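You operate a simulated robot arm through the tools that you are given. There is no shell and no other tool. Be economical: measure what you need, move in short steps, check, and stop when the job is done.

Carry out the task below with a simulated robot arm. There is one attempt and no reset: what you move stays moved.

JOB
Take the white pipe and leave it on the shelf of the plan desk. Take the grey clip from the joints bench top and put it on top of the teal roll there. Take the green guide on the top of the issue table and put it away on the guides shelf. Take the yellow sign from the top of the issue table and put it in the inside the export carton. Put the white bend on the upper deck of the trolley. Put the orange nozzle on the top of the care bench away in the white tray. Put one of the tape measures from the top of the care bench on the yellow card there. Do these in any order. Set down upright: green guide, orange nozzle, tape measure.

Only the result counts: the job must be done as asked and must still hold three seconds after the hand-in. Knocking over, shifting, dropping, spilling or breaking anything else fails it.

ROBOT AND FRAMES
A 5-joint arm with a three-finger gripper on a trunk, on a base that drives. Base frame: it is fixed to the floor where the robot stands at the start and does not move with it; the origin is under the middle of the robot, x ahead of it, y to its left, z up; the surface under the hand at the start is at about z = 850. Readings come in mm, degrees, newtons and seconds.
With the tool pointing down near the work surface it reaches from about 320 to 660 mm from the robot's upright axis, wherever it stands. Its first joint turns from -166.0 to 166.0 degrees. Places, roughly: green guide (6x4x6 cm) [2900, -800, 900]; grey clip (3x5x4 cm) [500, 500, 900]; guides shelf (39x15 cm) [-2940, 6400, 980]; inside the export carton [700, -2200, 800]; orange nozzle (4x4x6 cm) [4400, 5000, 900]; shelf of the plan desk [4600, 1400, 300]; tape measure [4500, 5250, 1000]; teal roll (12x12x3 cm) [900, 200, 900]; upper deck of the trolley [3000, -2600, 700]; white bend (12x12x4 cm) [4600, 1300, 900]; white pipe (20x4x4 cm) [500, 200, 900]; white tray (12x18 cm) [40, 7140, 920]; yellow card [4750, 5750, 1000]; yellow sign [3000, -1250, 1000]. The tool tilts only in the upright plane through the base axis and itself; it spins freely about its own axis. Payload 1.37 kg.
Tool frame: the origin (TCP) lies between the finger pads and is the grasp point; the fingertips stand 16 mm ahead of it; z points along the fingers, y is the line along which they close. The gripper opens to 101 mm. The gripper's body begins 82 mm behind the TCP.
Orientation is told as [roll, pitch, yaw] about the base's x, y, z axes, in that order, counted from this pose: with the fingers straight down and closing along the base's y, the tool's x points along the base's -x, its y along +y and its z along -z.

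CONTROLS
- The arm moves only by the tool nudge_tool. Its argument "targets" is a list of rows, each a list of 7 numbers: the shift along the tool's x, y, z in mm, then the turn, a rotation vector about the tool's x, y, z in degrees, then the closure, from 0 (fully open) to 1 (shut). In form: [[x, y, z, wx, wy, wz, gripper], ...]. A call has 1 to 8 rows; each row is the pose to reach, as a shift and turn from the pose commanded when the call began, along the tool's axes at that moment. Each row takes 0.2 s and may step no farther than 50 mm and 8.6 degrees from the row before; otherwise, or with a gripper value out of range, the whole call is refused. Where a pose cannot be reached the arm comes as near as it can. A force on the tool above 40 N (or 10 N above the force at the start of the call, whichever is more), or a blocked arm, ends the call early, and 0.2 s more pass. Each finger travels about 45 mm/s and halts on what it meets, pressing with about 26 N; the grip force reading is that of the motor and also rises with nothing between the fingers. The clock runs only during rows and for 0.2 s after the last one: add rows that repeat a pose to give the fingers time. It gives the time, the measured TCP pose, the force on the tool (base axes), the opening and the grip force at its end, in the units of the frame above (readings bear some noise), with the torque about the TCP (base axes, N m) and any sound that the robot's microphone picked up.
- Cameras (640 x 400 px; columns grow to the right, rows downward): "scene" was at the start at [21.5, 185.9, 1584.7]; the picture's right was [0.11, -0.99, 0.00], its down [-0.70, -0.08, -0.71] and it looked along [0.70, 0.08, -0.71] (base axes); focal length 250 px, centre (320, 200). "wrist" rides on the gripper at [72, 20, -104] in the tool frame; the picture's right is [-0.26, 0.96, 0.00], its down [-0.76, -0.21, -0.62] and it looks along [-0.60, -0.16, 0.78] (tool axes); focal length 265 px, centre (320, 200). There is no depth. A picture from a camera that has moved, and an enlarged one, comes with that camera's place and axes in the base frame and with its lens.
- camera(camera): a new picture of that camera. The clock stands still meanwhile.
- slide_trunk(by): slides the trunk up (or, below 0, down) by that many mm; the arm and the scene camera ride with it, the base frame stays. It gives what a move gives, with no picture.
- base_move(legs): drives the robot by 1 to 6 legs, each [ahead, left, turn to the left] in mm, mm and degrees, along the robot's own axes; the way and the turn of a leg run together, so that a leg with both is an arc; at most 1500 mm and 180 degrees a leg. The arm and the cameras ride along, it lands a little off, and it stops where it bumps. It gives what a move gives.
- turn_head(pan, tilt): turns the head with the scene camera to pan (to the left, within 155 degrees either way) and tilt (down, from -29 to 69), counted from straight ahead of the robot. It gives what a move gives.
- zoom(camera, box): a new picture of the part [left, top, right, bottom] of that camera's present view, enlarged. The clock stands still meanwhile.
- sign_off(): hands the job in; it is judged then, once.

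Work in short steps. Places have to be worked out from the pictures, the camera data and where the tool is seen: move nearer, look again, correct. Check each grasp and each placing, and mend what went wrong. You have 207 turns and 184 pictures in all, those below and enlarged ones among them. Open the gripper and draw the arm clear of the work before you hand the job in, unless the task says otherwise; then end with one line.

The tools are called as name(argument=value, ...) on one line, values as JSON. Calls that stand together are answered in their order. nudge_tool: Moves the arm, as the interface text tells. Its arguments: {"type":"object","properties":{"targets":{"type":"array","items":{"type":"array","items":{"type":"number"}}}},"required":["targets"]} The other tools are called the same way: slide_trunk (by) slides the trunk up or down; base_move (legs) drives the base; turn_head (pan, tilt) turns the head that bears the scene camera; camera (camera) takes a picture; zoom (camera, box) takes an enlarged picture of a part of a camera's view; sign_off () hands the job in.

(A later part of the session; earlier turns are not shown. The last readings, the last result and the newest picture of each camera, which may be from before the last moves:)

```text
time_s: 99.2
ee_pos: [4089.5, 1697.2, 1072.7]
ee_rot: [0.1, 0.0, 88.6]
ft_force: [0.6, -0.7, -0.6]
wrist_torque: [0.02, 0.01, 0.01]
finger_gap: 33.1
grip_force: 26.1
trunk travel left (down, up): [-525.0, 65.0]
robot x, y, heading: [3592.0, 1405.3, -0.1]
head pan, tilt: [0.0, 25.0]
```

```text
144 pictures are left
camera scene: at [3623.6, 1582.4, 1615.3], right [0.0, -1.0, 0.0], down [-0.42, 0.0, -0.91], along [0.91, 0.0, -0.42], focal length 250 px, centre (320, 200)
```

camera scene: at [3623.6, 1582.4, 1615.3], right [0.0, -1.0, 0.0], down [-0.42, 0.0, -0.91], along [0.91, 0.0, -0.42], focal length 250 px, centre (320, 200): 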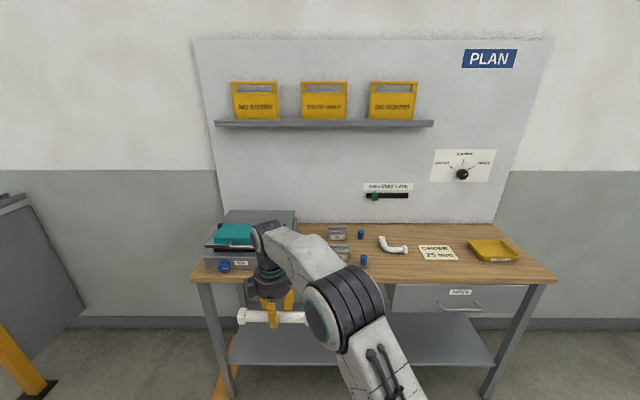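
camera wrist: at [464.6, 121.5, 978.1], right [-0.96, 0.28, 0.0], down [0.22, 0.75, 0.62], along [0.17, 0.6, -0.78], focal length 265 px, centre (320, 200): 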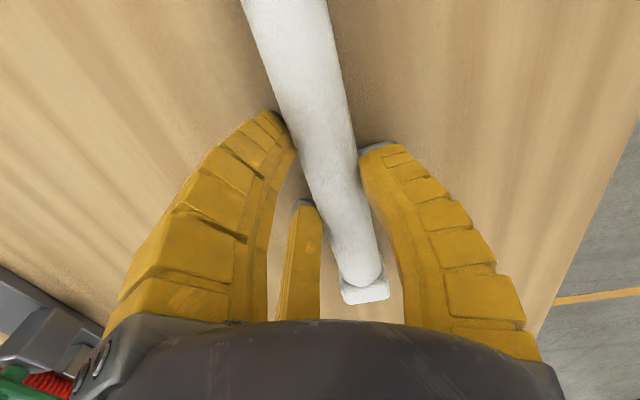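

Lower the trunk in two slides, then look at the shelf from lower height.

slide_trunk(by=-400)

slide_trunk(by=-120)

camera(camera="scene")

```text
time_s: 103.0
ee_pos: [4089.8, 1697.3, 673.4]
ee_rot: [0.0, 0.0, 88.7]
ft_force: [-0.5, -0.5, -0.5]
wrist_torque: [0.0, 0.01, -0.01]
finger_gap: 33.1
grip_force: 26.0
trunk travel left (down, up): [-125.0, 465.0]
robot x, y, heading: [3591.9, 1405.6, 0.3]
head pan, tilt: [0.0, 25.0]
```

```text
time_s: 104.5
ee_pos: [4088.9, 1697.3, 553.1]
ee_rot: [0.1, 0.0, 88.7]
ft_force: [0.3, -0.8, -1.0]
wrist_torque: [-0.05, 0.01, -0.02]
finger_gap: 33.2
grip_force: 25.6
trunk travel left (down, up): [-5.0, 585.0]
robot x, y, heading: [3587.9, 1404.7, 0.4]
head pan, tilt: [0.0, 25.0]
```

```text
143 pictures are left
camera scene: at [3623.6, 1582.2, 1095.3], right [0.0, -1.0, 0.0], down [-0.42, 0.0, -0.91], along [0.91, 0.0, -0.42], focal length 250 px, centre (320, 200)
```

scene: 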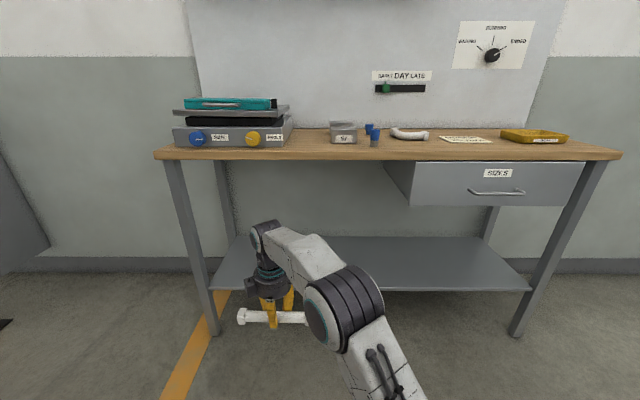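

Shelf ≈z 302 with front edge x≈4429, drawer only at y<1260. Lower the tool to z≈400 and drive ahead part way.

nudge_tool(targets=[[0, 0, 40, 0, 0, 0, 1], [0, 0, 80, 0, 0, 0, 1], [0, 0, 120, 0, 0, 0, 1], [0, 0, 150, 0, 0, 0, 1]])

base_move(legs=[[220, 0, 0]])

camera(camera="scene")

camera(camera="wrist")

```text
time_s: 105.5
ee_pos: [4090.1, 1698.1, 401.5]
ee_rot: [-0.1, 0.0, 88.7]
ft_force: [-0.6, -0.8, 0.6]
wrist_torque: [0.01, -0.03, 0.02]
finger_gap: 33.1
grip_force: 26.1
trunk travel left (down, up): [-5.0, 585.0]
robot x, y, heading: [3589.4, 1404.4, 0.2]
head pan, tilt: [0.0, 25.0]
```

```text
time_s: 107.2
ee_pos: [4311.2, 1699.3, 401.6]
ee_rot: [0.0, 0.0, 88.7]
ft_force: [0.0, 0.5, -0.1]
wrist_torque: [0.03, 0.01, 0.04]
finger_gap: 32.8
grip_force: 26.0
trunk travel left (down, up): [-5.0, 585.0]
robot x, y, heading: [3812.3, 1408.0, 0.3]
head pan, tilt: [0.0, 25.0]
```

```text
142 pictures are left
camera scene: at [3844.9, 1583.1, 1095.3], right [0.0, -1.0, 0.0], down [-0.42, 0.0, -0.91], along [0.91, 0.0, -0.42], focal length 250 px, centre (320, 200)
```

scene: 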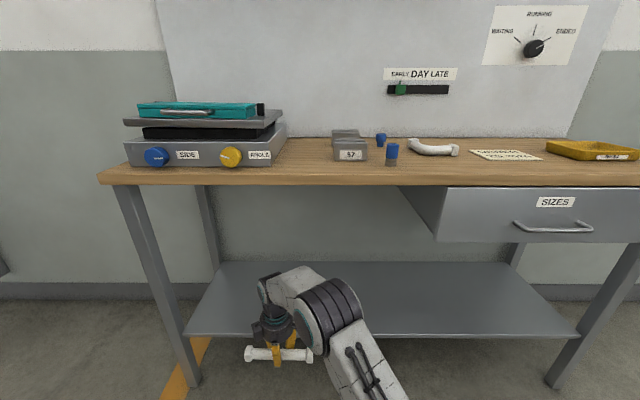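

```text
141 pictures are left
camera wrist: at [4289.3, 1627.7, 506.4], right [-0.96, 0.29, 0.0], down [0.22, 0.75, 0.62], along [0.18, 0.59, -0.78], focal length 265 px, centre (320, 200)
```

wrist: 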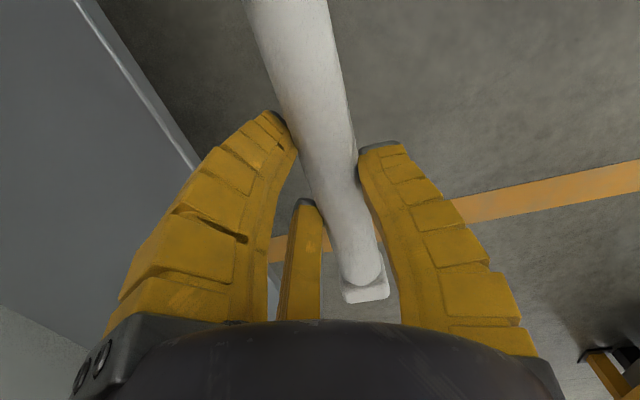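

Everything clears under the desktop. Drive ahead 225 more and look.

base_move(legs=[[225, 0, 0]])

camera(camera="wrist")

camera(camera="scene")

```text
time_s: 108.9
ee_pos: [4534.6, 1698.4, 401.5]
ee_rot: [0.0, -0.1, 88.6]
ft_force: [-0.7, 0.1, -0.3]
wrist_torque: [-0.01, -0.03, 0.04]
finger_gap: 33.2
grip_force: 27.0
trunk travel left (down, up): [-5.0, 585.0]
robot x, y, heading: [4035.4, 1407.6, 0.0]
head pan, tilt: [0.0, 25.0]
```

```text
140 pictures are left
camera wrist: at [4512.5, 1627.8, 506.4], right [-0.96, 0.29, 0.0], down [0.23, 0.75, 0.62], along [0.18, 0.59, -0.78], focal length 265 px, centre (320, 200)
```

wrist: 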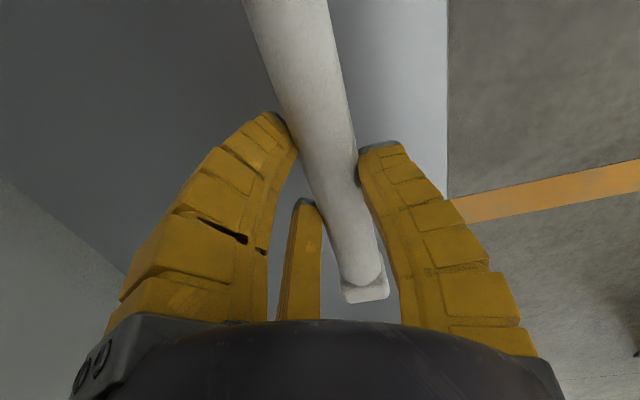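

```text
139 pictures are left
camera scene: at [4068.1, 1583.7, 1095.3], right [0.0, -1.0, 0.0], down [-0.42, 0.0, -0.91], along [0.91, 0.0, -0.42], focal length 250 px, centre (320, 200)
```

scene: 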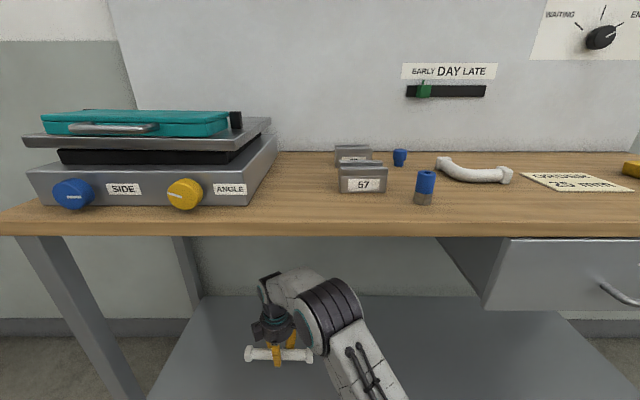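

Pipe is over the shelf ~100 mm inside. Lower to near contact.

nudge_tool(targets=[[0, 0, 35, 0, 0, 0, 1], [0, 0, 60, 0, 0, 0, 1], [0, 0, 68, 0, 0, 0, 1], [0, 0, 71, 0, 0, 0, 1]])

```text
time_s: 109.9
ee_pos: [4534.3, 1699.0, 332.1]
ee_rot: [0.0, 0.0, 88.7]
ft_force: [-0.5, 1.2, -1.4]
wrist_torque: [0.0, 0.01, 0.01]
finger_gap: 33.1
grip_force: 26.2
trunk travel left (down, up): [-5.0, 585.0]
robot x, y, heading: [4035.7, 1409.8, 0.1]
head pan, tilt: [0.0, 25.0]
```

nudge_tool(targets=[[0, 0, 2, 0, 0, 0, 1], [0, 0, 4, 0, 0, 0, 1], [0, 0, 6, 0, 0, 0, 1]])

camera(camera="wrist")

```text
time_s: 110.7
ee_pos: [4535.4, 1698.6, 325.9]
ee_rot: [0.1, 0.0, 88.6]
ft_force: [-0.4, 0.1, -1.3]
wrist_torque: [0.0, 0.01, -0.03]
finger_gap: 33.0
grip_force: 25.7
trunk travel left (down, up): [-5.0, 585.0]
robot x, y, heading: [4035.4, 1408.5, 0.0]
head pan, tilt: [0.0, 25.0]
```

```text
138 pictures are left
camera wrist: at [4512.6, 1627.8, 430.0], right [-0.96, 0.29, 0.0], down [0.23, 0.75, 0.62], along [0.18, 0.59, -0.78], focal length 265 px, centre (320, 200)
```

wrist: 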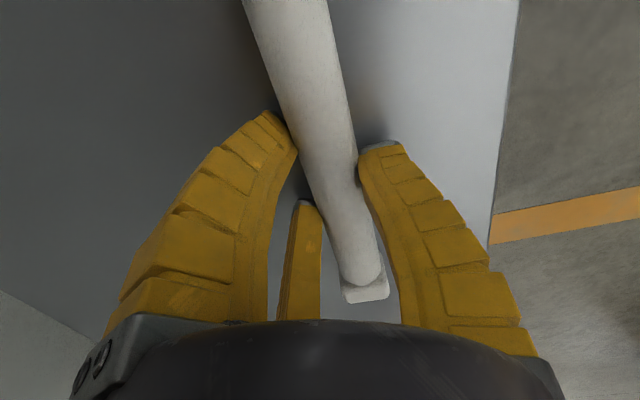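

No contact yet; continue 3 mm steps.

nudge_tool(targets=[[0, 0, 3, 0, 0, 0, 1], [0, 0, 6, 0, 0, 0, 1], [0, 0, 6, 0, 0, 0, 1]])

```text
time_s: 111.5
ee_pos: [4534.6, 1700.3, 322.0]
ee_rot: [-0.3, 0.0, 88.6]
ft_force: [-5.3, -2.2, 23.7]
wrist_torque: [0.06, 0.32, -0.04]
finger_gap: 35.5
grip_force: 25.7
trunk travel left (down, up): [-5.0, 585.0]
robot x, y, heading: [4033.8, 1408.9, 0.3]
head pan, tilt: [0.0, 25.0]
```

Contact at z≈322. Back off 2 mm and open, then rise.

nudge_tool(targets=[[0, 0, -2, 0, 0, 0, 1], [0, 0, -2, 0, 0, 0, 0.6], [0, 0, -2, 0, 0, 0, 0.3], [0, 0, -2, 0, 0, 0, 0], [0, 0, -2, 0, 0, 0, 0], [0, 0, -2, 0, 0, 0, 0]])

nudge_tool(targets=[[0, 0, -30, 0, 0, 0, 0], [0, 0, -70, 0, 0, 0, 0], [0, 0, -90, 0, 0, 0, 0]])

camera(camera="wrist")

```text
time_s: 112.9
ee_pos: [4534.4, 1699.2, 322.0]
ee_rot: [0.1, 0.0, 88.7]
ft_force: [0.8, 1.4, 0.1]
wrist_torque: [-0.03, 0.01, 0.04]
finger_gap: 100.6
grip_force: 0.0
trunk travel left (down, up): [-5.0, 585.0]
robot x, y, heading: [4032.7, 1407.7, 0.3]
head pan, tilt: [0.0, 25.0]
```

```text
time_s: 113.7
ee_pos: [4534.4, 1699.0, 412.0]
ee_rot: [0.0, 0.1, 88.6]
ft_force: [0.2, 0.8, -0.2]
wrist_torque: [0.0, 0.02, 0.02]
finger_gap: 100.3
grip_force: 0.1
trunk travel left (down, up): [-5.0, 585.0]
robot x, y, heading: [4036.3, 1406.7, 0.1]
head pan, tilt: [0.0, 25.0]
```

```text
137 pictures are left
camera wrist: at [4512.3, 1628.1, 515.7], right [-0.96, 0.29, 0.0], down [0.23, 0.75, 0.62], along [0.18, 0.59, -0.78], focal length 265 px, centre (320, 200)
```

wrist: 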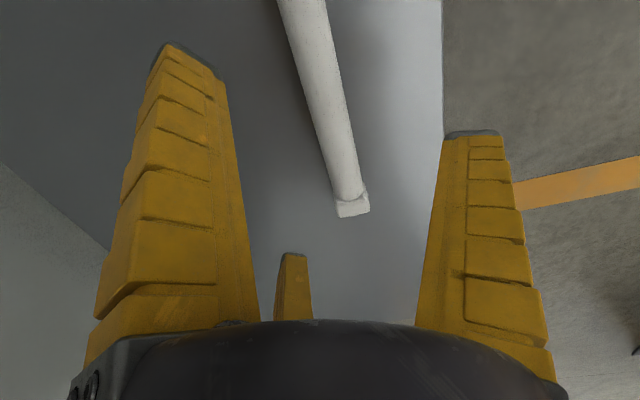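

Pipe left on the shelf, well inside. Back out, raise the trunk and position for the white bend.

base_move(legs=[[-500, 0, 0]])

slide_trunk(by=400)

slide_trunk(by=120)

nudge_tool(targets=[[0, 0, -45, 0, 0, 0, 0], [0, 0, -90, 0, 0, 0, 0], [0, 0, -135, 0, 0, 0, 0], [0, 0, -160, 0, 0, 0, 0]])

base_move(legs=[[0, -480, 0], [400, 0, 0]])

turn_head(pan=0, tilt=45)

camera(camera="scene")

camera(camera="wrist")

```text
time_s: 116.6
ee_pos: [4039.4, 1698.0, 410.8]
ee_rot: [0.0, -0.1, 88.6]
ft_force: [1.0, 0.5, 0.6]
wrist_torque: [0.02, 0.01, -0.01]
finger_gap: 100.4
grip_force: 0.0
trunk travel left (down, up): [-5.0, 585.0]
robot x, y, heading: [3539.7, 1404.7, -0.0]
head pan, tilt: [0.0, 25.0]
```

```text
time_s: 120.4
ee_pos: [4037.9, 1697.9, 811.1]
ee_rot: [0.0, 0.0, 88.6]
ft_force: [-0.3, -0.8, -0.5]
wrist_torque: [-0.01, -0.01, -0.02]
finger_gap: 100.7
grip_force: 0.2
trunk travel left (down, up): [-405.0, 185.0]
robot x, y, heading: [3544.1, 1405.8, 0.1]
head pan, tilt: [0.0, 25.0]
```

```text
time_s: 121.9
ee_pos: [4039.0, 1697.2, 931.8]
ee_rot: [0.0, 0.1, 88.5]
ft_force: [0.4, 0.4, 0.8]
wrist_torque: [0.01, -0.01, -0.04]
finger_gap: 100.5
grip_force: 0.0
trunk travel left (down, up): [-525.0, 65.0]
robot x, y, heading: [3538.3, 1407.3, 0.3]
head pan, tilt: [0.0, 25.0]
```

```text
time_s: 122.9
ee_pos: [4039.1, 1696.8, 1093.4]
ee_rot: [0.0, 0.0, 88.6]
ft_force: [0.1, -0.2, 0.4]
wrist_torque: [-0.02, 0.01, -0.02]
finger_gap: 100.5
grip_force: 0.1
trunk travel left (down, up): [-525.0, 65.0]
robot x, y, heading: [3539.2, 1404.0, -0.1]
head pan, tilt: [0.0, 25.0]
```

```text
time_s: 127.9
ee_pos: [4441.3, 1213.5, 1091.9]
ee_rot: [0.0, 0.0, 88.6]
ft_force: [0.4, 0.3, -0.4]
wrist_torque: [0.01, 0.0, -0.03]
finger_gap: 100.6
grip_force: 0.0
trunk travel left (down, up): [-525.0, 65.0]
robot x, y, heading: [3944.8, 923.4, 0.1]
head pan, tilt: [0.0, 25.0]
```

```text
time_s: 128.7
ee_pos: [4440.5, 1214.1, 1092.4]
ee_rot: [0.0, 0.1, 88.5]
ft_force: [0.1, -1.0, -0.9]
wrist_torque: [-0.03, 0.0, -0.01]
finger_gap: 100.6
grip_force: 0.2
trunk travel left (down, up): [-525.0, 65.0]
robot x, y, heading: [3941.5, 919.9, -0.0]
head pan, tilt: [0.0, 45.0]
```

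```text
136 pictures are left
camera scene: at [3964.1, 1098.6, 1584.7], right [0.0, -1.0, 0.0], down [-0.71, 0.0, -0.71], along [0.71, 0.0, -0.71], focal length 250 px, centre (320, 200)
```

scene: 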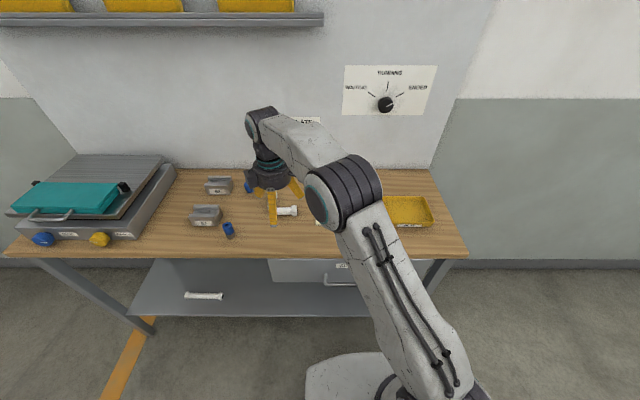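

```text
135 pictures are left
camera wrist: at [4419.0, 1142.9, 1196.6], right [-0.96, 0.29, 0.0], down [0.23, 0.75, 0.62], along [0.18, 0.59, -0.78], focal length 265 px, centre (320, 200)
```

wrist: 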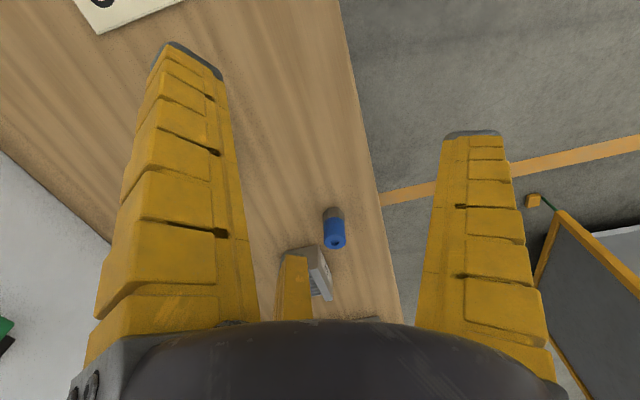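

The arm hides the bend; shift left 320 mm to see it on the right of the arm.

base_move(legs=[[0, 320, 0]])

camera(camera="scene")

zoom(camera="scene", box=[360, 170, 456, 230])

```text
time_s: 130.9
ee_pos: [4439.7, 1534.9, 1092.5]
ee_rot: [0.0, 0.0, 88.7]
ft_force: [-0.4, -0.4, -0.3]
wrist_torque: [-0.02, 0.0, 0.03]
finger_gap: 100.5
grip_force: 0.1
trunk travel left (down, up): [-525.0, 65.0]
robot x, y, heading: [3941.8, 1239.2, 0.1]
head pan, tilt: [0.0, 45.0]
```

```text
134 pictures are left
camera scene: at [3962.7, 1418.6, 1584.6], right [0.0, -1.0, 0.0], down [-0.71, 0.0, -0.71], along [0.71, 0.0, -0.71], focal length 250 px, centre (320, 200)
```

scene: 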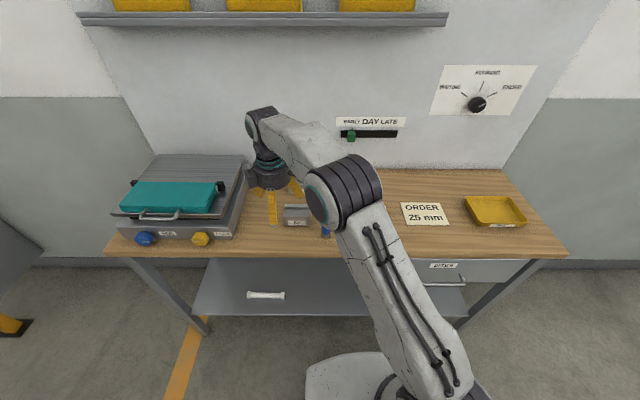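

```text
6.67 times, centred on (408, 200) of scene
camera zoom: at [3962.7, 1418.6, 1584.6], right [0.0, -1.0, 0.0], down [-0.71, 0.0, -0.71], along [0.71, 0.0, -0.71], focal length 1664 px, centre (-267, 200)
```

zoom: 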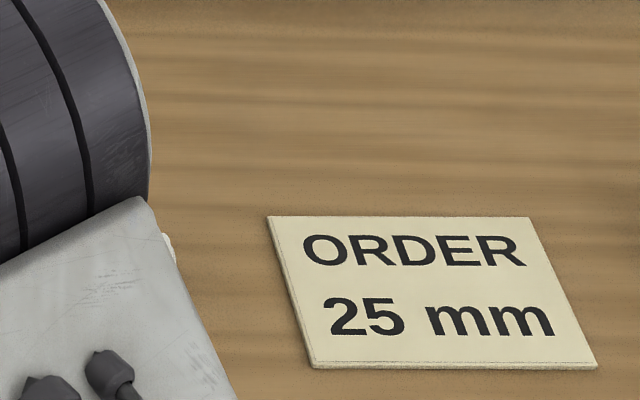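

Still hidden. Move right 490 mm so the bend shows left of the arm and in the wrist view.

base_move(legs=[[0, -490, 0]])

camera(camera="scene")

camera(camera="wrist")

```text
time_s: 133.8
ee_pos: [4441.8, 1045.6, 1091.5]
ee_rot: [0.0, 0.0, 89.1]
ft_force: [-0.5, -0.2, 0.5]
wrist_torque: [0.04, 0.01, 0.02]
finger_gap: 100.7
grip_force: 0.1
trunk travel left (down, up): [-525.0, 65.0]
robot x, y, heading: [3944.5, 752.7, 0.3]
head pan, tilt: [0.0, 45.0]
```

```text
132 pictures are left
camera scene: at [3965.0, 926.8, 1584.8], right [0.01, -1.0, 0.0], down [-0.71, -0.01, -0.71], along [0.71, 0.01, -0.71], focal length 250 px, centre (320, 200)
```

scene: 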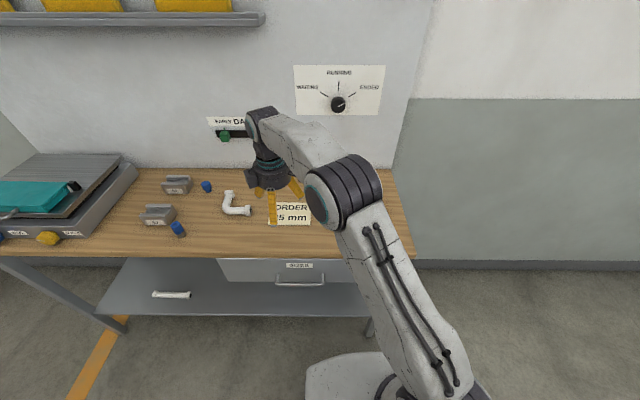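

```text
131 pictures are left
camera wrist: at [4419.7, 974.0, 1196.7], right [-0.96, 0.28, 0.0], down [0.22, 0.75, 0.62], along [0.17, 0.6, -0.78], focal length 265 px, centre (320, 200)
```

wrist: 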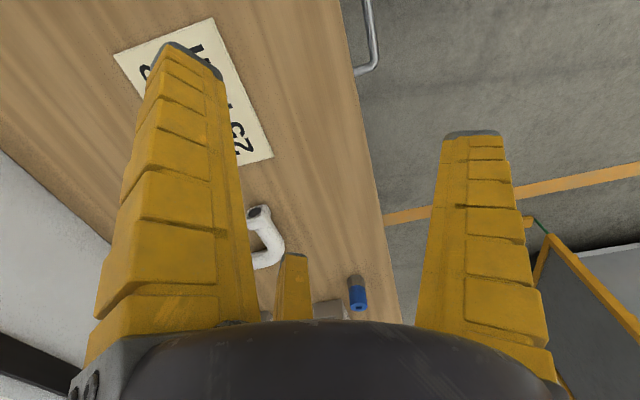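

zoom(camera="scene", box=[200, 170, 280, 240])

```text
5.71 times, centred on (240, 205) of scene
camera zoom: at [3965.0, 926.8, 1584.8], right [0.01, -1.0, 0.0], down [-0.71, -0.01, -0.71], along [0.71, 0.01, -0.71], focal length 1427 px, centre (777, 171)
```

zoom: 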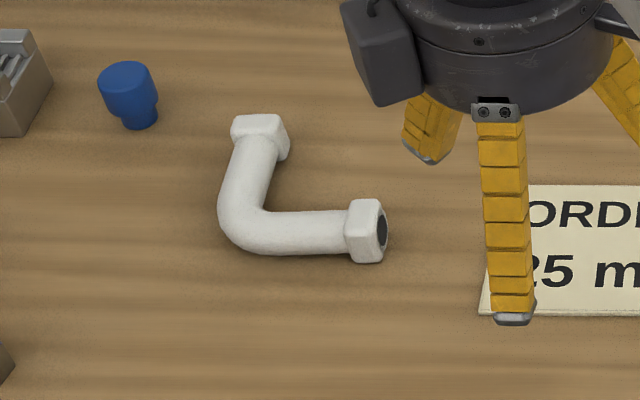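

Bend is an L: corner ≈(4603,1290), leg B runs to +x ending ≈(4686,1298). I'll grip leg B with yaw 180 (twin jaws on outer side). Reposition base and begin spinning the tool.

base_move(legs=[[115, 400, 0]])

nudge_tool(targets=[[0, 0, 0, 0, 0, -8.5, 0], [0, 0, 0, 0, 0, -17, 0], [0, 0, 0, 0, 0, -25.5, 0], [0, 0, 0, 0, 0, -34, 0], [0, 0, 0, 0, 0, -42.5, 0], [0, 0, 0, 0, 0, -51, 0], [0, 0, 0, 0, 0, -59.5, 0], [0, 0, 0, 0, 0, -68, 0]])

nudge_tool(targets=[[0, 0, 0, 0, 0, -8, 0], [0, 0, 0, 0, 0, -16, 0], [0, 0, 0, 0, 0, -23, 0]])

```text
time_s: 136.3
ee_pos: [4553.5, 1451.4, 1092.2]
ee_rot: [0.0, 0.1, 88.9]
ft_force: [-0.3, 0.8, -1.2]
wrist_torque: [-0.03, 0.02, 0.0]
finger_gap: 100.8
grip_force: 0.1
trunk travel left (down, up): [-525.0, 65.0]
robot x, y, heading: [4056.2, 1153.2, 0.4]
head pan, tilt: [0.0, 45.0]
```

```text
time_s: 138.2
ee_pos: [4552.7, 1450.3, 1092.4]
ee_rot: [0.0, 0.0, 157.1]
ft_force: [-0.6, -0.4, -0.9]
wrist_torque: [-0.03, -0.01, 0.03]
finger_gap: 100.4
grip_force: 0.1
trunk travel left (down, up): [-525.0, 65.0]
robot x, y, heading: [4058.4, 1155.7, 0.4]
head pan, tilt: [0.0, 45.0]
```

```text
time_s: 138.9
ee_pos: [4552.0, 1451.1, 1092.3]
ee_rot: [0.1, 0.0, -179.8]
ft_force: [-0.1, -0.5, -0.2]
wrist_torque: [-0.02, -0.01, -0.02]
finger_gap: 100.8
grip_force: 0.1
trunk travel left (down, up): [-525.0, 65.0]
robot x, y, heading: [4056.6, 1155.6, 0.3]
head pan, tilt: [0.0, 45.0]
```

Move above the bend at z≈1000 and check with the wrist camera.

nudge_tool(targets=[[20, 36, 10, 0, 0, 0, 0], [42, 72, 30, 0, 0, 0, 0], [64, 110, 60, 0, 0, 0, 0], [84, 147, 80, 0, 0, 0, 0], [84, 147, 92, 0, 0, 0, 0]])

camera(camera="wrist")

zoom(camera="scene", box=[240, 140, 368, 220])

```text
refused: row 3 steps farther than a row can; nothing moved
```

```text
129 pictures are left
camera wrist: at [4624.1, 1431.8, 1196.5], right [-0.26, -0.96, 0.0], down [-0.76, 0.21, 0.62], along [-0.6, 0.16, -0.78], focal length 265 px, centre (320, 200)
```

wrist: 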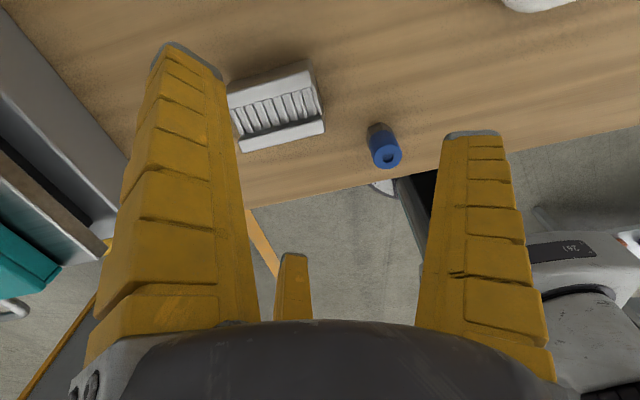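

```text
5.00 times, centred on (304, 180) of scene
camera zoom: at [4076.1, 1333.0, 1584.7], right [0.01, -1.0, 0.0], down [-0.71, -0.01, -0.71], along [0.71, 0.01, -0.71], focal length 1248 px, centre (400, 300)
```

zoom: 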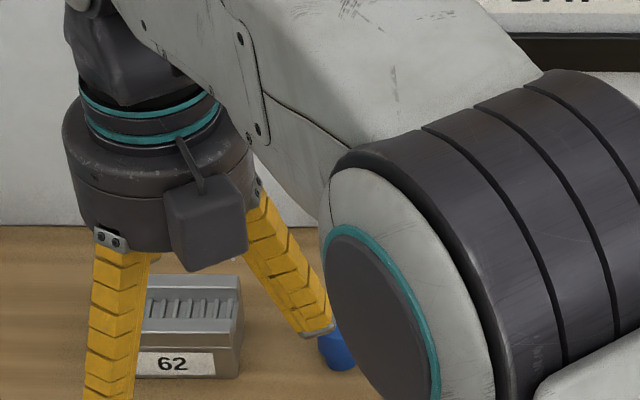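

Resend with smaller rows, keeping height until over the bend.

nudge_tool(targets=[[21, 37, 0, 0, 0, 0, 0], [42, 74, 0, 0, 0, 0, 0], [63, 110, 0, 0, 0, 0, 0], [84, 147, 0, 0, 0, 0, 0], [84, 147, 46, 0, 0, 0, 0], [84, 147, 92, 0, 0, 0, 0]])

camera(camera="wrist")

```text
time_s: 140.3
ee_pos: [4636.3, 1303.5, 999.4]
ee_rot: [0.0, -0.1, 179.8]
ft_force: [0.1, -0.1, 0.7]
wrist_torque: [-0.02, 0.0, 0.01]
finger_gap: 100.8
grip_force: 0.0
trunk travel left (down, up): [-525.0, 65.0]
robot x, y, heading: [4055.1, 1158.6, 0.4]
head pan, tilt: [0.0, 45.0]
```

```text
127 pictures are left
camera wrist: at [4707.9, 1284.5, 1103.8], right [-0.27, -0.96, 0.0], down [-0.76, 0.21, 0.62], along [-0.6, 0.17, -0.78], focal length 265 px, centre (320, 200)
```

wrist: 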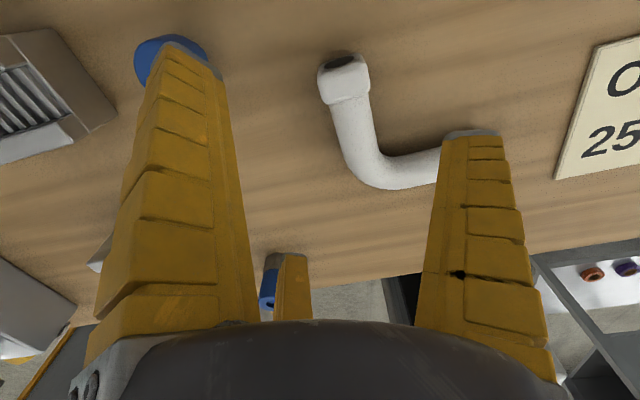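

Triangulating gives tube centre z≈915 (desk ≈895), leg B centre ≈(4620,1281). Correct and descend to 945.

nudge_tool(targets=[[-20, 15, 0, 0, 0, 0, 0], [-20, 15, 30, 0, 0, 0, 0], [-20, 15, 54, 0, 0, 0, 0]])

camera(camera="wrist")

```text
time_s: 141.2
ee_pos: [4616.5, 1288.9, 946.2]
ee_rot: [0.0, 0.0, 180.0]
ft_force: [-0.2, -0.5, 0.2]
wrist_torque: [0.03, 0.0, -0.03]
finger_gap: 100.3
grip_force: 0.2
trunk travel left (down, up): [-525.0, 65.0]
robot x, y, heading: [4056.9, 1155.7, 0.3]
head pan, tilt: [0.0, 45.0]
```

```text
126 pictures are left
camera wrist: at [4687.8, 1269.3, 1050.7], right [-0.27, -0.96, 0.0], down [-0.76, 0.21, 0.62], along [-0.6, 0.17, -0.78], focal length 265 px, centre (320, 200)
```

wrist: 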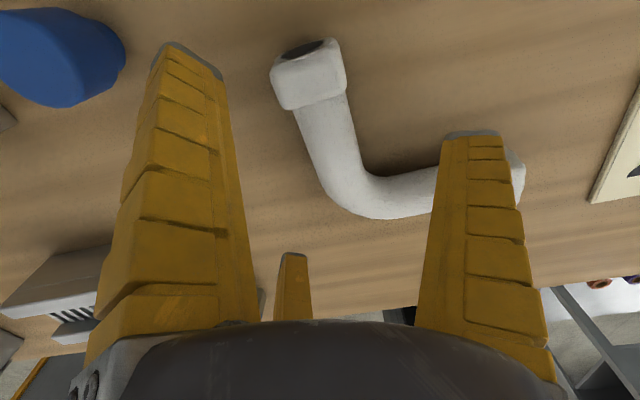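

Tube offset is as wanted. Shift +8 mm along the leg, descend to z≈920 and close.

nudge_tool(targets=[[8, 0, 0, 0, 0, 0, 0], [8, 0, 14, 0, 0, 0, 0], [8, 0, 26, 0, 0, 0, 0], [8, 0, 26, 0, 0, 0, 0.4], [8, 0, 26, 0, 0, 0, 0.7], [8, 0, 26, 0, 0, 0, 1], [8, 0, 26, 0, 0, 0, 1], [8, 0, 26, 0, 0, 0, 1]])

camera(camera="wrist")

```text
time_s: 142.9
ee_pos: [4623.2, 1287.3, 921.0]
ee_rot: [0.0, 0.0, 180.0]
ft_force: [-0.4, -0.4, 3.9]
wrist_torque: [-0.23, 0.26, -0.04]
finger_gap: 38.0
grip_force: 26.0
trunk travel left (down, up): [-525.0, 65.0]
robot x, y, heading: [4054.2, 1159.2, 0.4]
head pan, tilt: [0.0, 45.0]
```

```text
125 pictures are left
camera wrist: at [4695.8, 1269.1, 1025.0], right [-0.27, -0.96, 0.0], down [-0.76, 0.21, 0.62], along [-0.6, 0.17, -0.78], focal length 265 px, centre (320, 200)
```

wrist: 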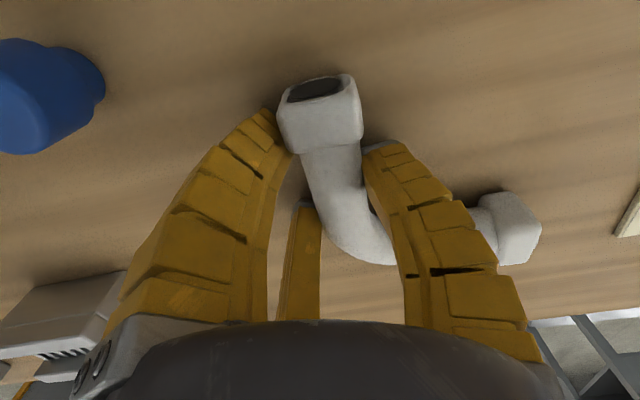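

Bend gripped (38 mm). Lift, back away, and drive down the aisle x≈1800 toward the trolley, then look.

nudge_tool(targets=[[0, 0, -20, 0, 0, 0, 1], [0, 0, -65, 0, 0, 0, 1], [0, 0, -110, 0, 0, 0, 1], [0, 0, -155, 0, 0, 0, 1]])

base_move(legs=[[-1500, 0, 0], [-760, 0, 0], [0, -1450, 0]])

turn_head(pan=-40, tilt=25)

camera(camera="scene")

camera(camera="wrist")

```text
time_s: 143.9
ee_pos: [4624.6, 1288.0, 1075.6]
ee_rot: [0.0, 0.0, 180.0]
ft_force: [0.1, 0.3, -1.2]
wrist_torque: [0.02, 0.01, 0.02]
finger_gap: 36.0
grip_force: 25.1
trunk travel left (down, up): [-525.0, 65.0]
robot x, y, heading: [4055.0, 1157.3, 0.1]
head pan, tilt: [0.0, 45.0]
```

```text
time_s: 161.9
ee_pos: [2382.6, -170.0, 1076.0]
ee_rot: [0.0, -0.1, -179.2]
ft_force: [-0.5, 0.1, -0.9]
wrist_torque: [0.03, -0.03, -0.01]
finger_gap: 35.8
grip_force: 26.3
trunk travel left (down, up): [-525.0, 65.0]
robot x, y, heading: [1815.1, -308.8, 1.1]
head pan, tilt: [0.0, 45.0]
```

```text
time_s: 162.9
ee_pos: [2384.3, -171.2, 1075.7]
ee_rot: [0.0, -0.1, -179.2]
ft_force: [-0.4, 0.1, -1.3]
wrist_torque: [0.0, -0.04, 0.0]
finger_gap: 35.8
grip_force: 26.3
trunk travel left (down, up): [-525.0, 65.0]
robot x, y, heading: [1815.5, -309.6, 1.3]
head pan, tilt: [-40.0, 25.0]
```

```text
124 pictures are left
camera scene: at [1824.6, -191.5, 1615.2], right [-0.63, -0.78, 0.0], down [-0.33, 0.26, -0.91], along [0.71, -0.57, -0.42], focal length 250 px, centre (320, 200)
```

scene: 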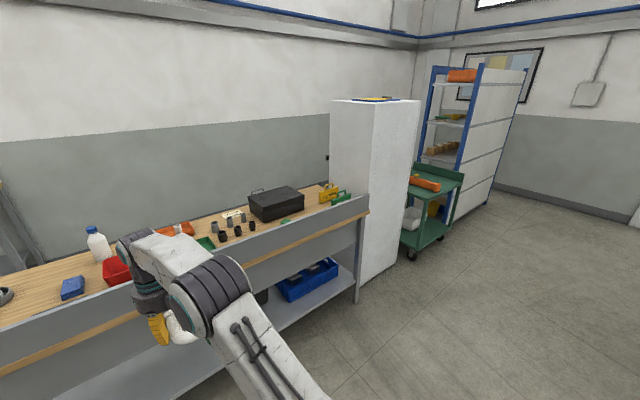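

```text
123 pictures are left
camera wrist: at [2455.5, -188.2, 1180.1], right [-0.25, -0.97, 0.0], down [-0.76, 0.2, 0.62], along [-0.6, 0.16, -0.78], focal length 265 px, centre (320, 200)
```

wrist: 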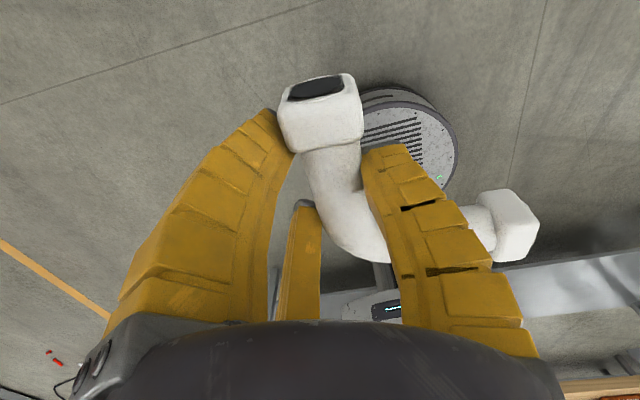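

Trolley is beyond the white cabinet. Drive to about (1850,−2450) and look.

base_move(legs=[[0, 0, -1.2], [0, -1500, 0], [0, -650, 0]])

turn_head(pan=-20, tilt=30)

camera(camera="scene")

```text
time_s: 173.9
ee_pos: [2390.0, -2327.2, 1075.8]
ee_rot: [-0.1, 0.1, 179.7]
ft_force: [0.0, -0.5, -0.4]
wrist_torque: [0.02, -0.01, 0.0]
finger_gap: 35.7
grip_force: 26.0
trunk travel left (down, up): [-525.0, 65.0]
robot x, y, heading: [1818.1, -2453.2, 0.4]
head pan, tilt: [-40.0, 25.0]
```

```text
time_s: 174.8
ee_pos: [2388.6, -2326.5, 1075.6]
ee_rot: [0.0, 0.1, 179.8]
ft_force: [0.0, 0.6, -1.9]
wrist_torque: [0.0, -0.04, 0.0]
finger_gap: 35.6
grip_force: 26.3
trunk travel left (down, up): [-525.0, 65.0]
robot x, y, heading: [1816.2, -2454.4, 0.4]
head pan, tilt: [-20.0, 30.0]
```

```text
122 pictures are left
camera scene: at [1844.4, -2310.4, 1607.3], right [-0.34, -0.94, 0.0], down [-0.47, 0.17, -0.87], along [0.82, -0.29, -0.5], focal length 250 px, centre (320, 200)
```

scene: 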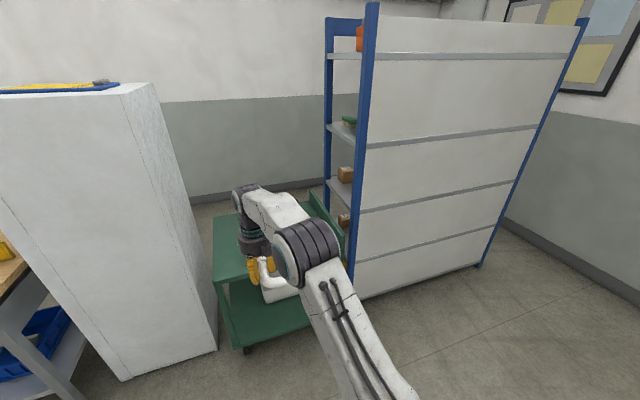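

Trolley's upper deck spans about x 2790–3380, y −2130…−2750. Drive ahead 350 and view the deck.

base_move(legs=[[350, 0, -0.4]])

turn_head(pan=10, tilt=45)

camera(camera="scene")

camera(camera="wrist")

```text
time_s: 177.0
ee_pos: [2742.1, -2331.6, 1075.8]
ee_rot: [0.0, 0.1, 179.2]
ft_force: [-0.4, -0.1, -0.4]
wrist_torque: [0.03, 0.01, 0.0]
finger_gap: 35.7
grip_force: 26.5
trunk travel left (down, up): [-525.0, 65.0]
robot x, y, heading: [2169.6, -2454.1, -0.1]
head pan, tilt: [-20.0, 30.0]
```

```text
time_s: 178.0
ee_pos: [2742.1, -2331.6, 1074.6]
ee_rot: [0.0, 0.0, 179.2]
ft_force: [-0.3, 0.2, -1.4]
wrist_torque: [0.02, -0.01, 0.0]
finger_gap: 35.7
grip_force: 26.3
trunk travel left (down, up): [-525.0, 65.0]
robot x, y, heading: [2167.5, -2456.8, -0.1]
head pan, tilt: [10.0, 45.0]
```

```text
121 pictures are left
camera scene: at [2191.9, -2265.7, 1584.7], right [0.17, -0.99, 0.0], down [-0.7, -0.12, -0.71], along [0.7, 0.12, -0.71], focal length 250 px, centre (320, 200)
```

scene: 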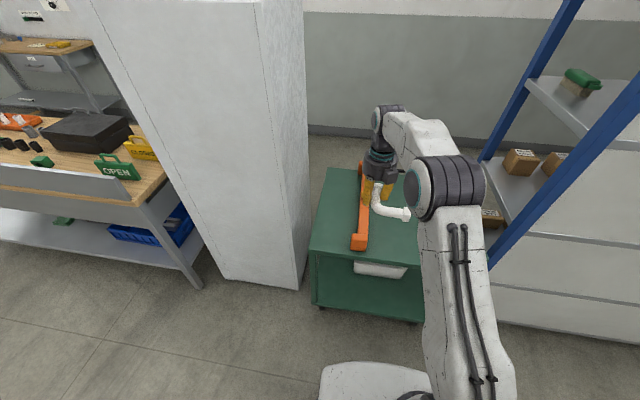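

```text
120 pictures are left
camera wrist: at [2812.8, -2353.0, 1180.1], right [-0.28, -0.96, 0.0], down [-0.75, 0.22, 0.62], along [-0.6, 0.17, -0.78], focal length 265 px, centre (320, 200)
```

wrist: 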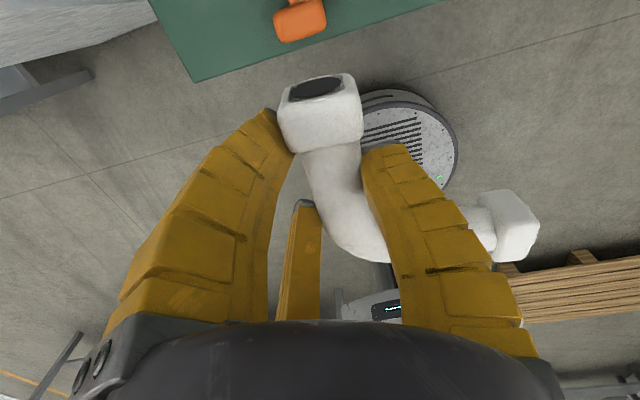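

Orange tool lies along y≈−2320 on the deck; free strip is y −2360…−2570. Shift right 110 and ahead 230, then view the deck from the wrist camera.

base_move(legs=[[0, -110, 0], [230, 0, 0]])

camera(camera="wrist")

turn_head(pan=25, tilt=50)

camera(camera="scene")

```text
time_s: 180.5
ee_pos: [2968.3, -2443.4, 1074.8]
ee_rot: [0.0, 0.0, 179.2]
ft_force: [1.0, 0.5, 0.1]
wrist_torque: [0.01, -0.01, 0.0]
finger_gap: 35.6
grip_force: 26.5
trunk travel left (down, up): [-525.0, 65.0]
robot x, y, heading: [2396.8, -2569.1, -0.2]
head pan, tilt: [10.0, 45.0]
```

```text
119 pictures are left
camera wrist: at [3039.9, -2463.4, 1179.6], right [-0.28, -0.96, 0.0], down [-0.75, 0.22, 0.62], along [-0.6, 0.17, -0.78], focal length 265 px, centre (320, 200)
```

wrist: 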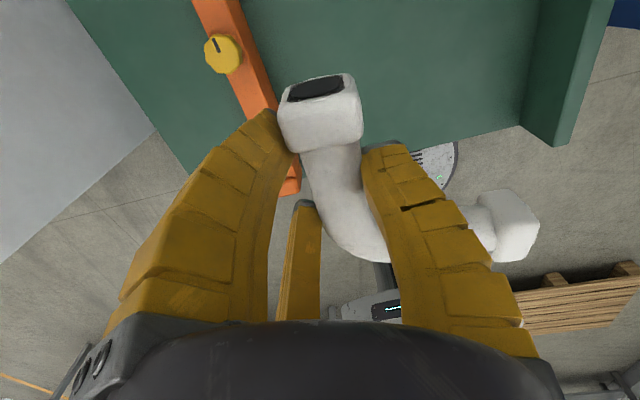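

```text
time_s: 181.2
ee_pos: [2968.0, -2442.5, 1075.5]
ee_rot: [0.0, 0.0, 179.1]
ft_force: [0.2, -0.8, -0.4]
wrist_torque: [0.02, 0.0, -0.01]
finger_gap: 35.8
grip_force: 25.9
trunk travel left (down, up): [-525.0, 65.0]
robot x, y, heading: [2394.4, -2568.7, -0.2]
head pan, tilt: [25.0, 50.0]
```

```text
118 pictures are left
camera scene: at [2408.1, -2357.9, 1577.8], right [0.42, -0.91, 0.0], down [-0.7, -0.32, -0.64], along [0.58, 0.27, -0.77], focal length 250 px, centre (320, 200)
```

scene: 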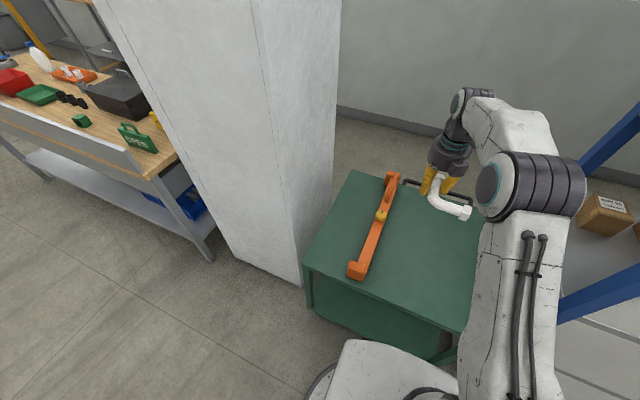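

Deck region under the bend is clear. Lower trunk 150 mm, then arm down to z≈750.

slide_trunk(by=-150)

nudge_tool(targets=[[0, 0, 45, 0, 0, 0, 1], [0, 0, 90, 0, 0, 0, 1], [0, 0, 135, 0, 0, 0, 1], [0, 0, 165, 0, 0, 0, 1]])

camera(camera="wrist")

camera(camera="scene")

```text
time_s: 183.0
ee_pos: [2967.0, -2443.9, 926.4]
ee_rot: [-0.1, 0.0, 179.2]
ft_force: [0.4, -0.4, -0.4]
wrist_torque: [-0.01, -0.03, -0.01]
finger_gap: 35.6
grip_force: 26.1
trunk travel left (down, up): [-375.0, 215.0]
robot x, y, heading: [2395.7, -2569.0, -0.2]
head pan, tilt: [25.0, 50.0]
```

```text
time_s: 184.0
ee_pos: [2967.3, -2443.7, 759.9]
ee_rot: [-0.1, 0.0, 179.1]
ft_force: [0.5, 0.1, -0.6]
wrist_torque: [0.03, 0.0, -0.05]
finger_gap: 35.6
grip_force: 25.6
trunk travel left (down, up): [-375.0, 215.0]
robot x, y, heading: [2394.8, -2567.2, -0.3]
head pan, tilt: [25.0, 50.0]
```

```text
117 pictures are left
camera wrist: at [3038.7, -2463.5, 864.7], right [-0.28, -0.96, 0.0], down [-0.75, 0.22, 0.62], along [-0.6, 0.17, -0.78], focal length 265 px, centre (320, 200)
```

wrist: 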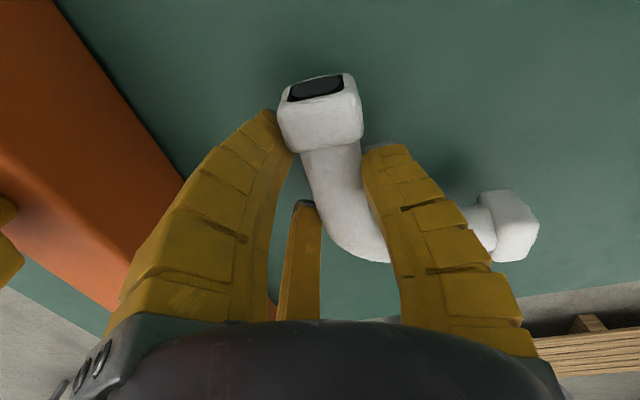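

```text
116 pictures are left
camera scene: at [2408.2, -2357.8, 1427.8], right [0.42, -0.91, 0.0], down [-0.7, -0.32, -0.64], along [0.58, 0.27, -0.77], focal length 250 px, centre (320, 200)
```

scene: 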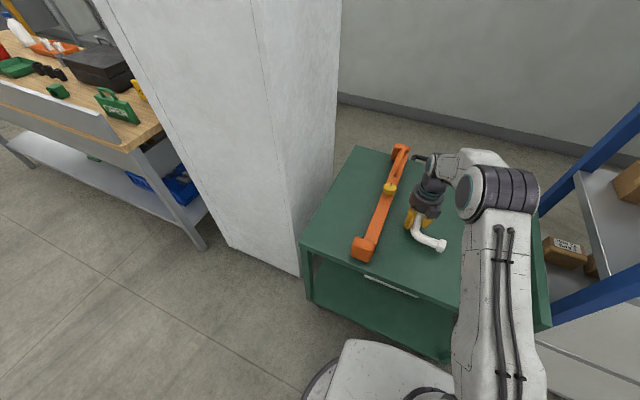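

Clear of the orange tool. Lower toward contact in small steps.

nudge_tool(targets=[[0, 0, 20, 0, 0, 0, 1], [0, 0, 25, 0, 0, 0, 1], [0, 0, 28, 0, 0, 0, 1], [0, 0, 31, 0, 0, 0, 1]])

```text
time_s: 185.0
ee_pos: [2968.2, -2443.5, 735.7]
ee_rot: [-0.1, 0.7, 179.2]
ft_force: [-1.9, -1.2, 36.8]
wrist_torque: [-0.01, 0.17, 0.02]
finger_gap: 39.1
grip_force: 25.6
trunk travel left (down, up): [-375.0, 215.0]
robot x, y, heading: [2397.0, -2565.9, 0.1]
head pan, tilt: [25.0, 50.0]
```

Contact (37 N). Back up 7 mm, open, and rise.

nudge_tool(targets=[[0, 0, -7, 0, 0, 0, 1], [0, 0, -7, 0, 0, 0, 0.6], [0, 0, -7, 0, 0, 0, 0.3], [0, 0, -7, 0, 0, 0, 0], [0, 0, -7, 0, 0, 0, 0], [0, 0, -7, 0, 0, 0, 0]])

nudge_tool(targets=[[0, 0, -20, 0, 0, 0, 0], [0, 0, -60, 0, 0, 0, 0], [0, 0, -105, 0, 0, 0, 0], [0, 0, -150, 0, 0, 0, 0], [0, 0, -190, 0, 0, 0, 0]])

camera(camera="wrist")

```text
time_s: 186.4
ee_pos: [2968.1, -2442.9, 736.7]
ee_rot: [0.0, -0.1, 179.2]
ft_force: [-0.9, 0.5, 0.4]
wrist_torque: [0.01, 0.01, 0.0]
finger_gap: 100.3
grip_force: 0.0
trunk travel left (down, up): [-375.0, 215.0]
robot x, y, heading: [2397.6, -2569.6, -0.4]
head pan, tilt: [25.0, 50.0]
```

```text
time_s: 187.6
ee_pos: [2968.8, -2443.0, 927.9]
ee_rot: [-0.1, -0.1, 179.2]
ft_force: [0.5, -0.4, 0.2]
wrist_torque: [-0.02, 0.0, -0.04]
finger_gap: 100.6
grip_force: 0.1
trunk travel left (down, up): [-375.0, 215.0]
robot x, y, heading: [2393.0, -2567.9, -0.2]
head pan, tilt: [25.0, 50.0]
```

```text
115 pictures are left
camera wrist: at [3039.0, -2463.3, 1032.1], right [-0.28, -0.96, 0.0], down [-0.75, 0.22, 0.62], along [-0.6, 0.17, -0.78], focal length 265 px, centre (320, 200)
```

wrist: 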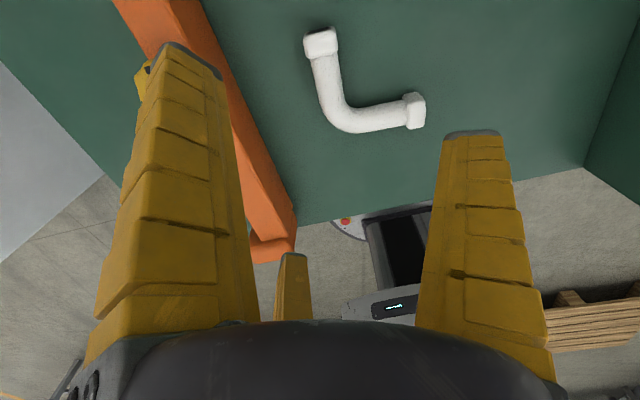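

Bend is on the deck. Raise, back off, and go to the issue table.

slide_trunk(by=150)

base_move(legs=[[-450, 0, 0.2], [0, 1350, 0]])

turn_head(pan=-10, tilt=35)

camera(camera="scene")

```text
time_s: 189.3
ee_pos: [2967.6, -2443.1, 1077.9]
ee_rot: [-0.1, 0.1, 179.2]
ft_force: [0.1, -0.4, 0.8]
wrist_torque: [0.01, -0.04, 0.02]
finger_gap: 100.7
grip_force: 0.0
trunk travel left (down, up): [-525.0, 65.0]
robot x, y, heading: [2398.4, -2564.8, -0.2]
head pan, tilt: [25.0, 50.0]
```

```text
time_s: 198.4
ee_pos: [2523.3, -1093.0, 1077.2]
ee_rot: [0.0, 0.1, 179.4]
ft_force: [-0.1, 1.2, 0.0]
wrist_torque: [-0.03, 0.01, 0.02]
finger_gap: 100.5
grip_force: 0.1
trunk travel left (down, up): [-525.0, 65.0]
robot x, y, heading: [1953.1, -1219.4, 0.2]
head pan, tilt: [25.0, 50.0]
```

```text
time_s: 199.4
ee_pos: [2523.0, -1093.5, 1077.5]
ee_rot: [0.0, 0.0, 179.4]
ft_force: [-0.6, 0.3, -0.8]
wrist_torque: [0.0, 0.01, 0.02]
finger_gap: 100.6
grip_force: 0.0
trunk travel left (down, up): [-525.0, 65.0]
robot x, y, heading: [1952.3, -1220.2, -0.1]
head pan, tilt: [-10.0, 35.0]
```

```text
114 pictures are left
camera scene: at [1979.6, -1058.7, 1599.5], right [-0.17, -0.98, 0.0], down [-0.57, 0.1, -0.82], along [0.81, -0.14, -0.57], focal length 250 px, centre (320, 200)
```

scene: 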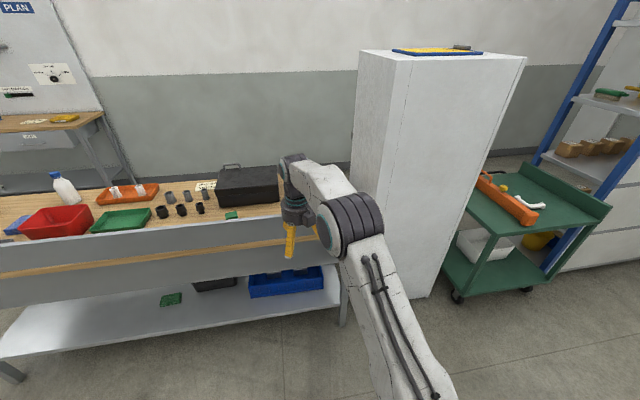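

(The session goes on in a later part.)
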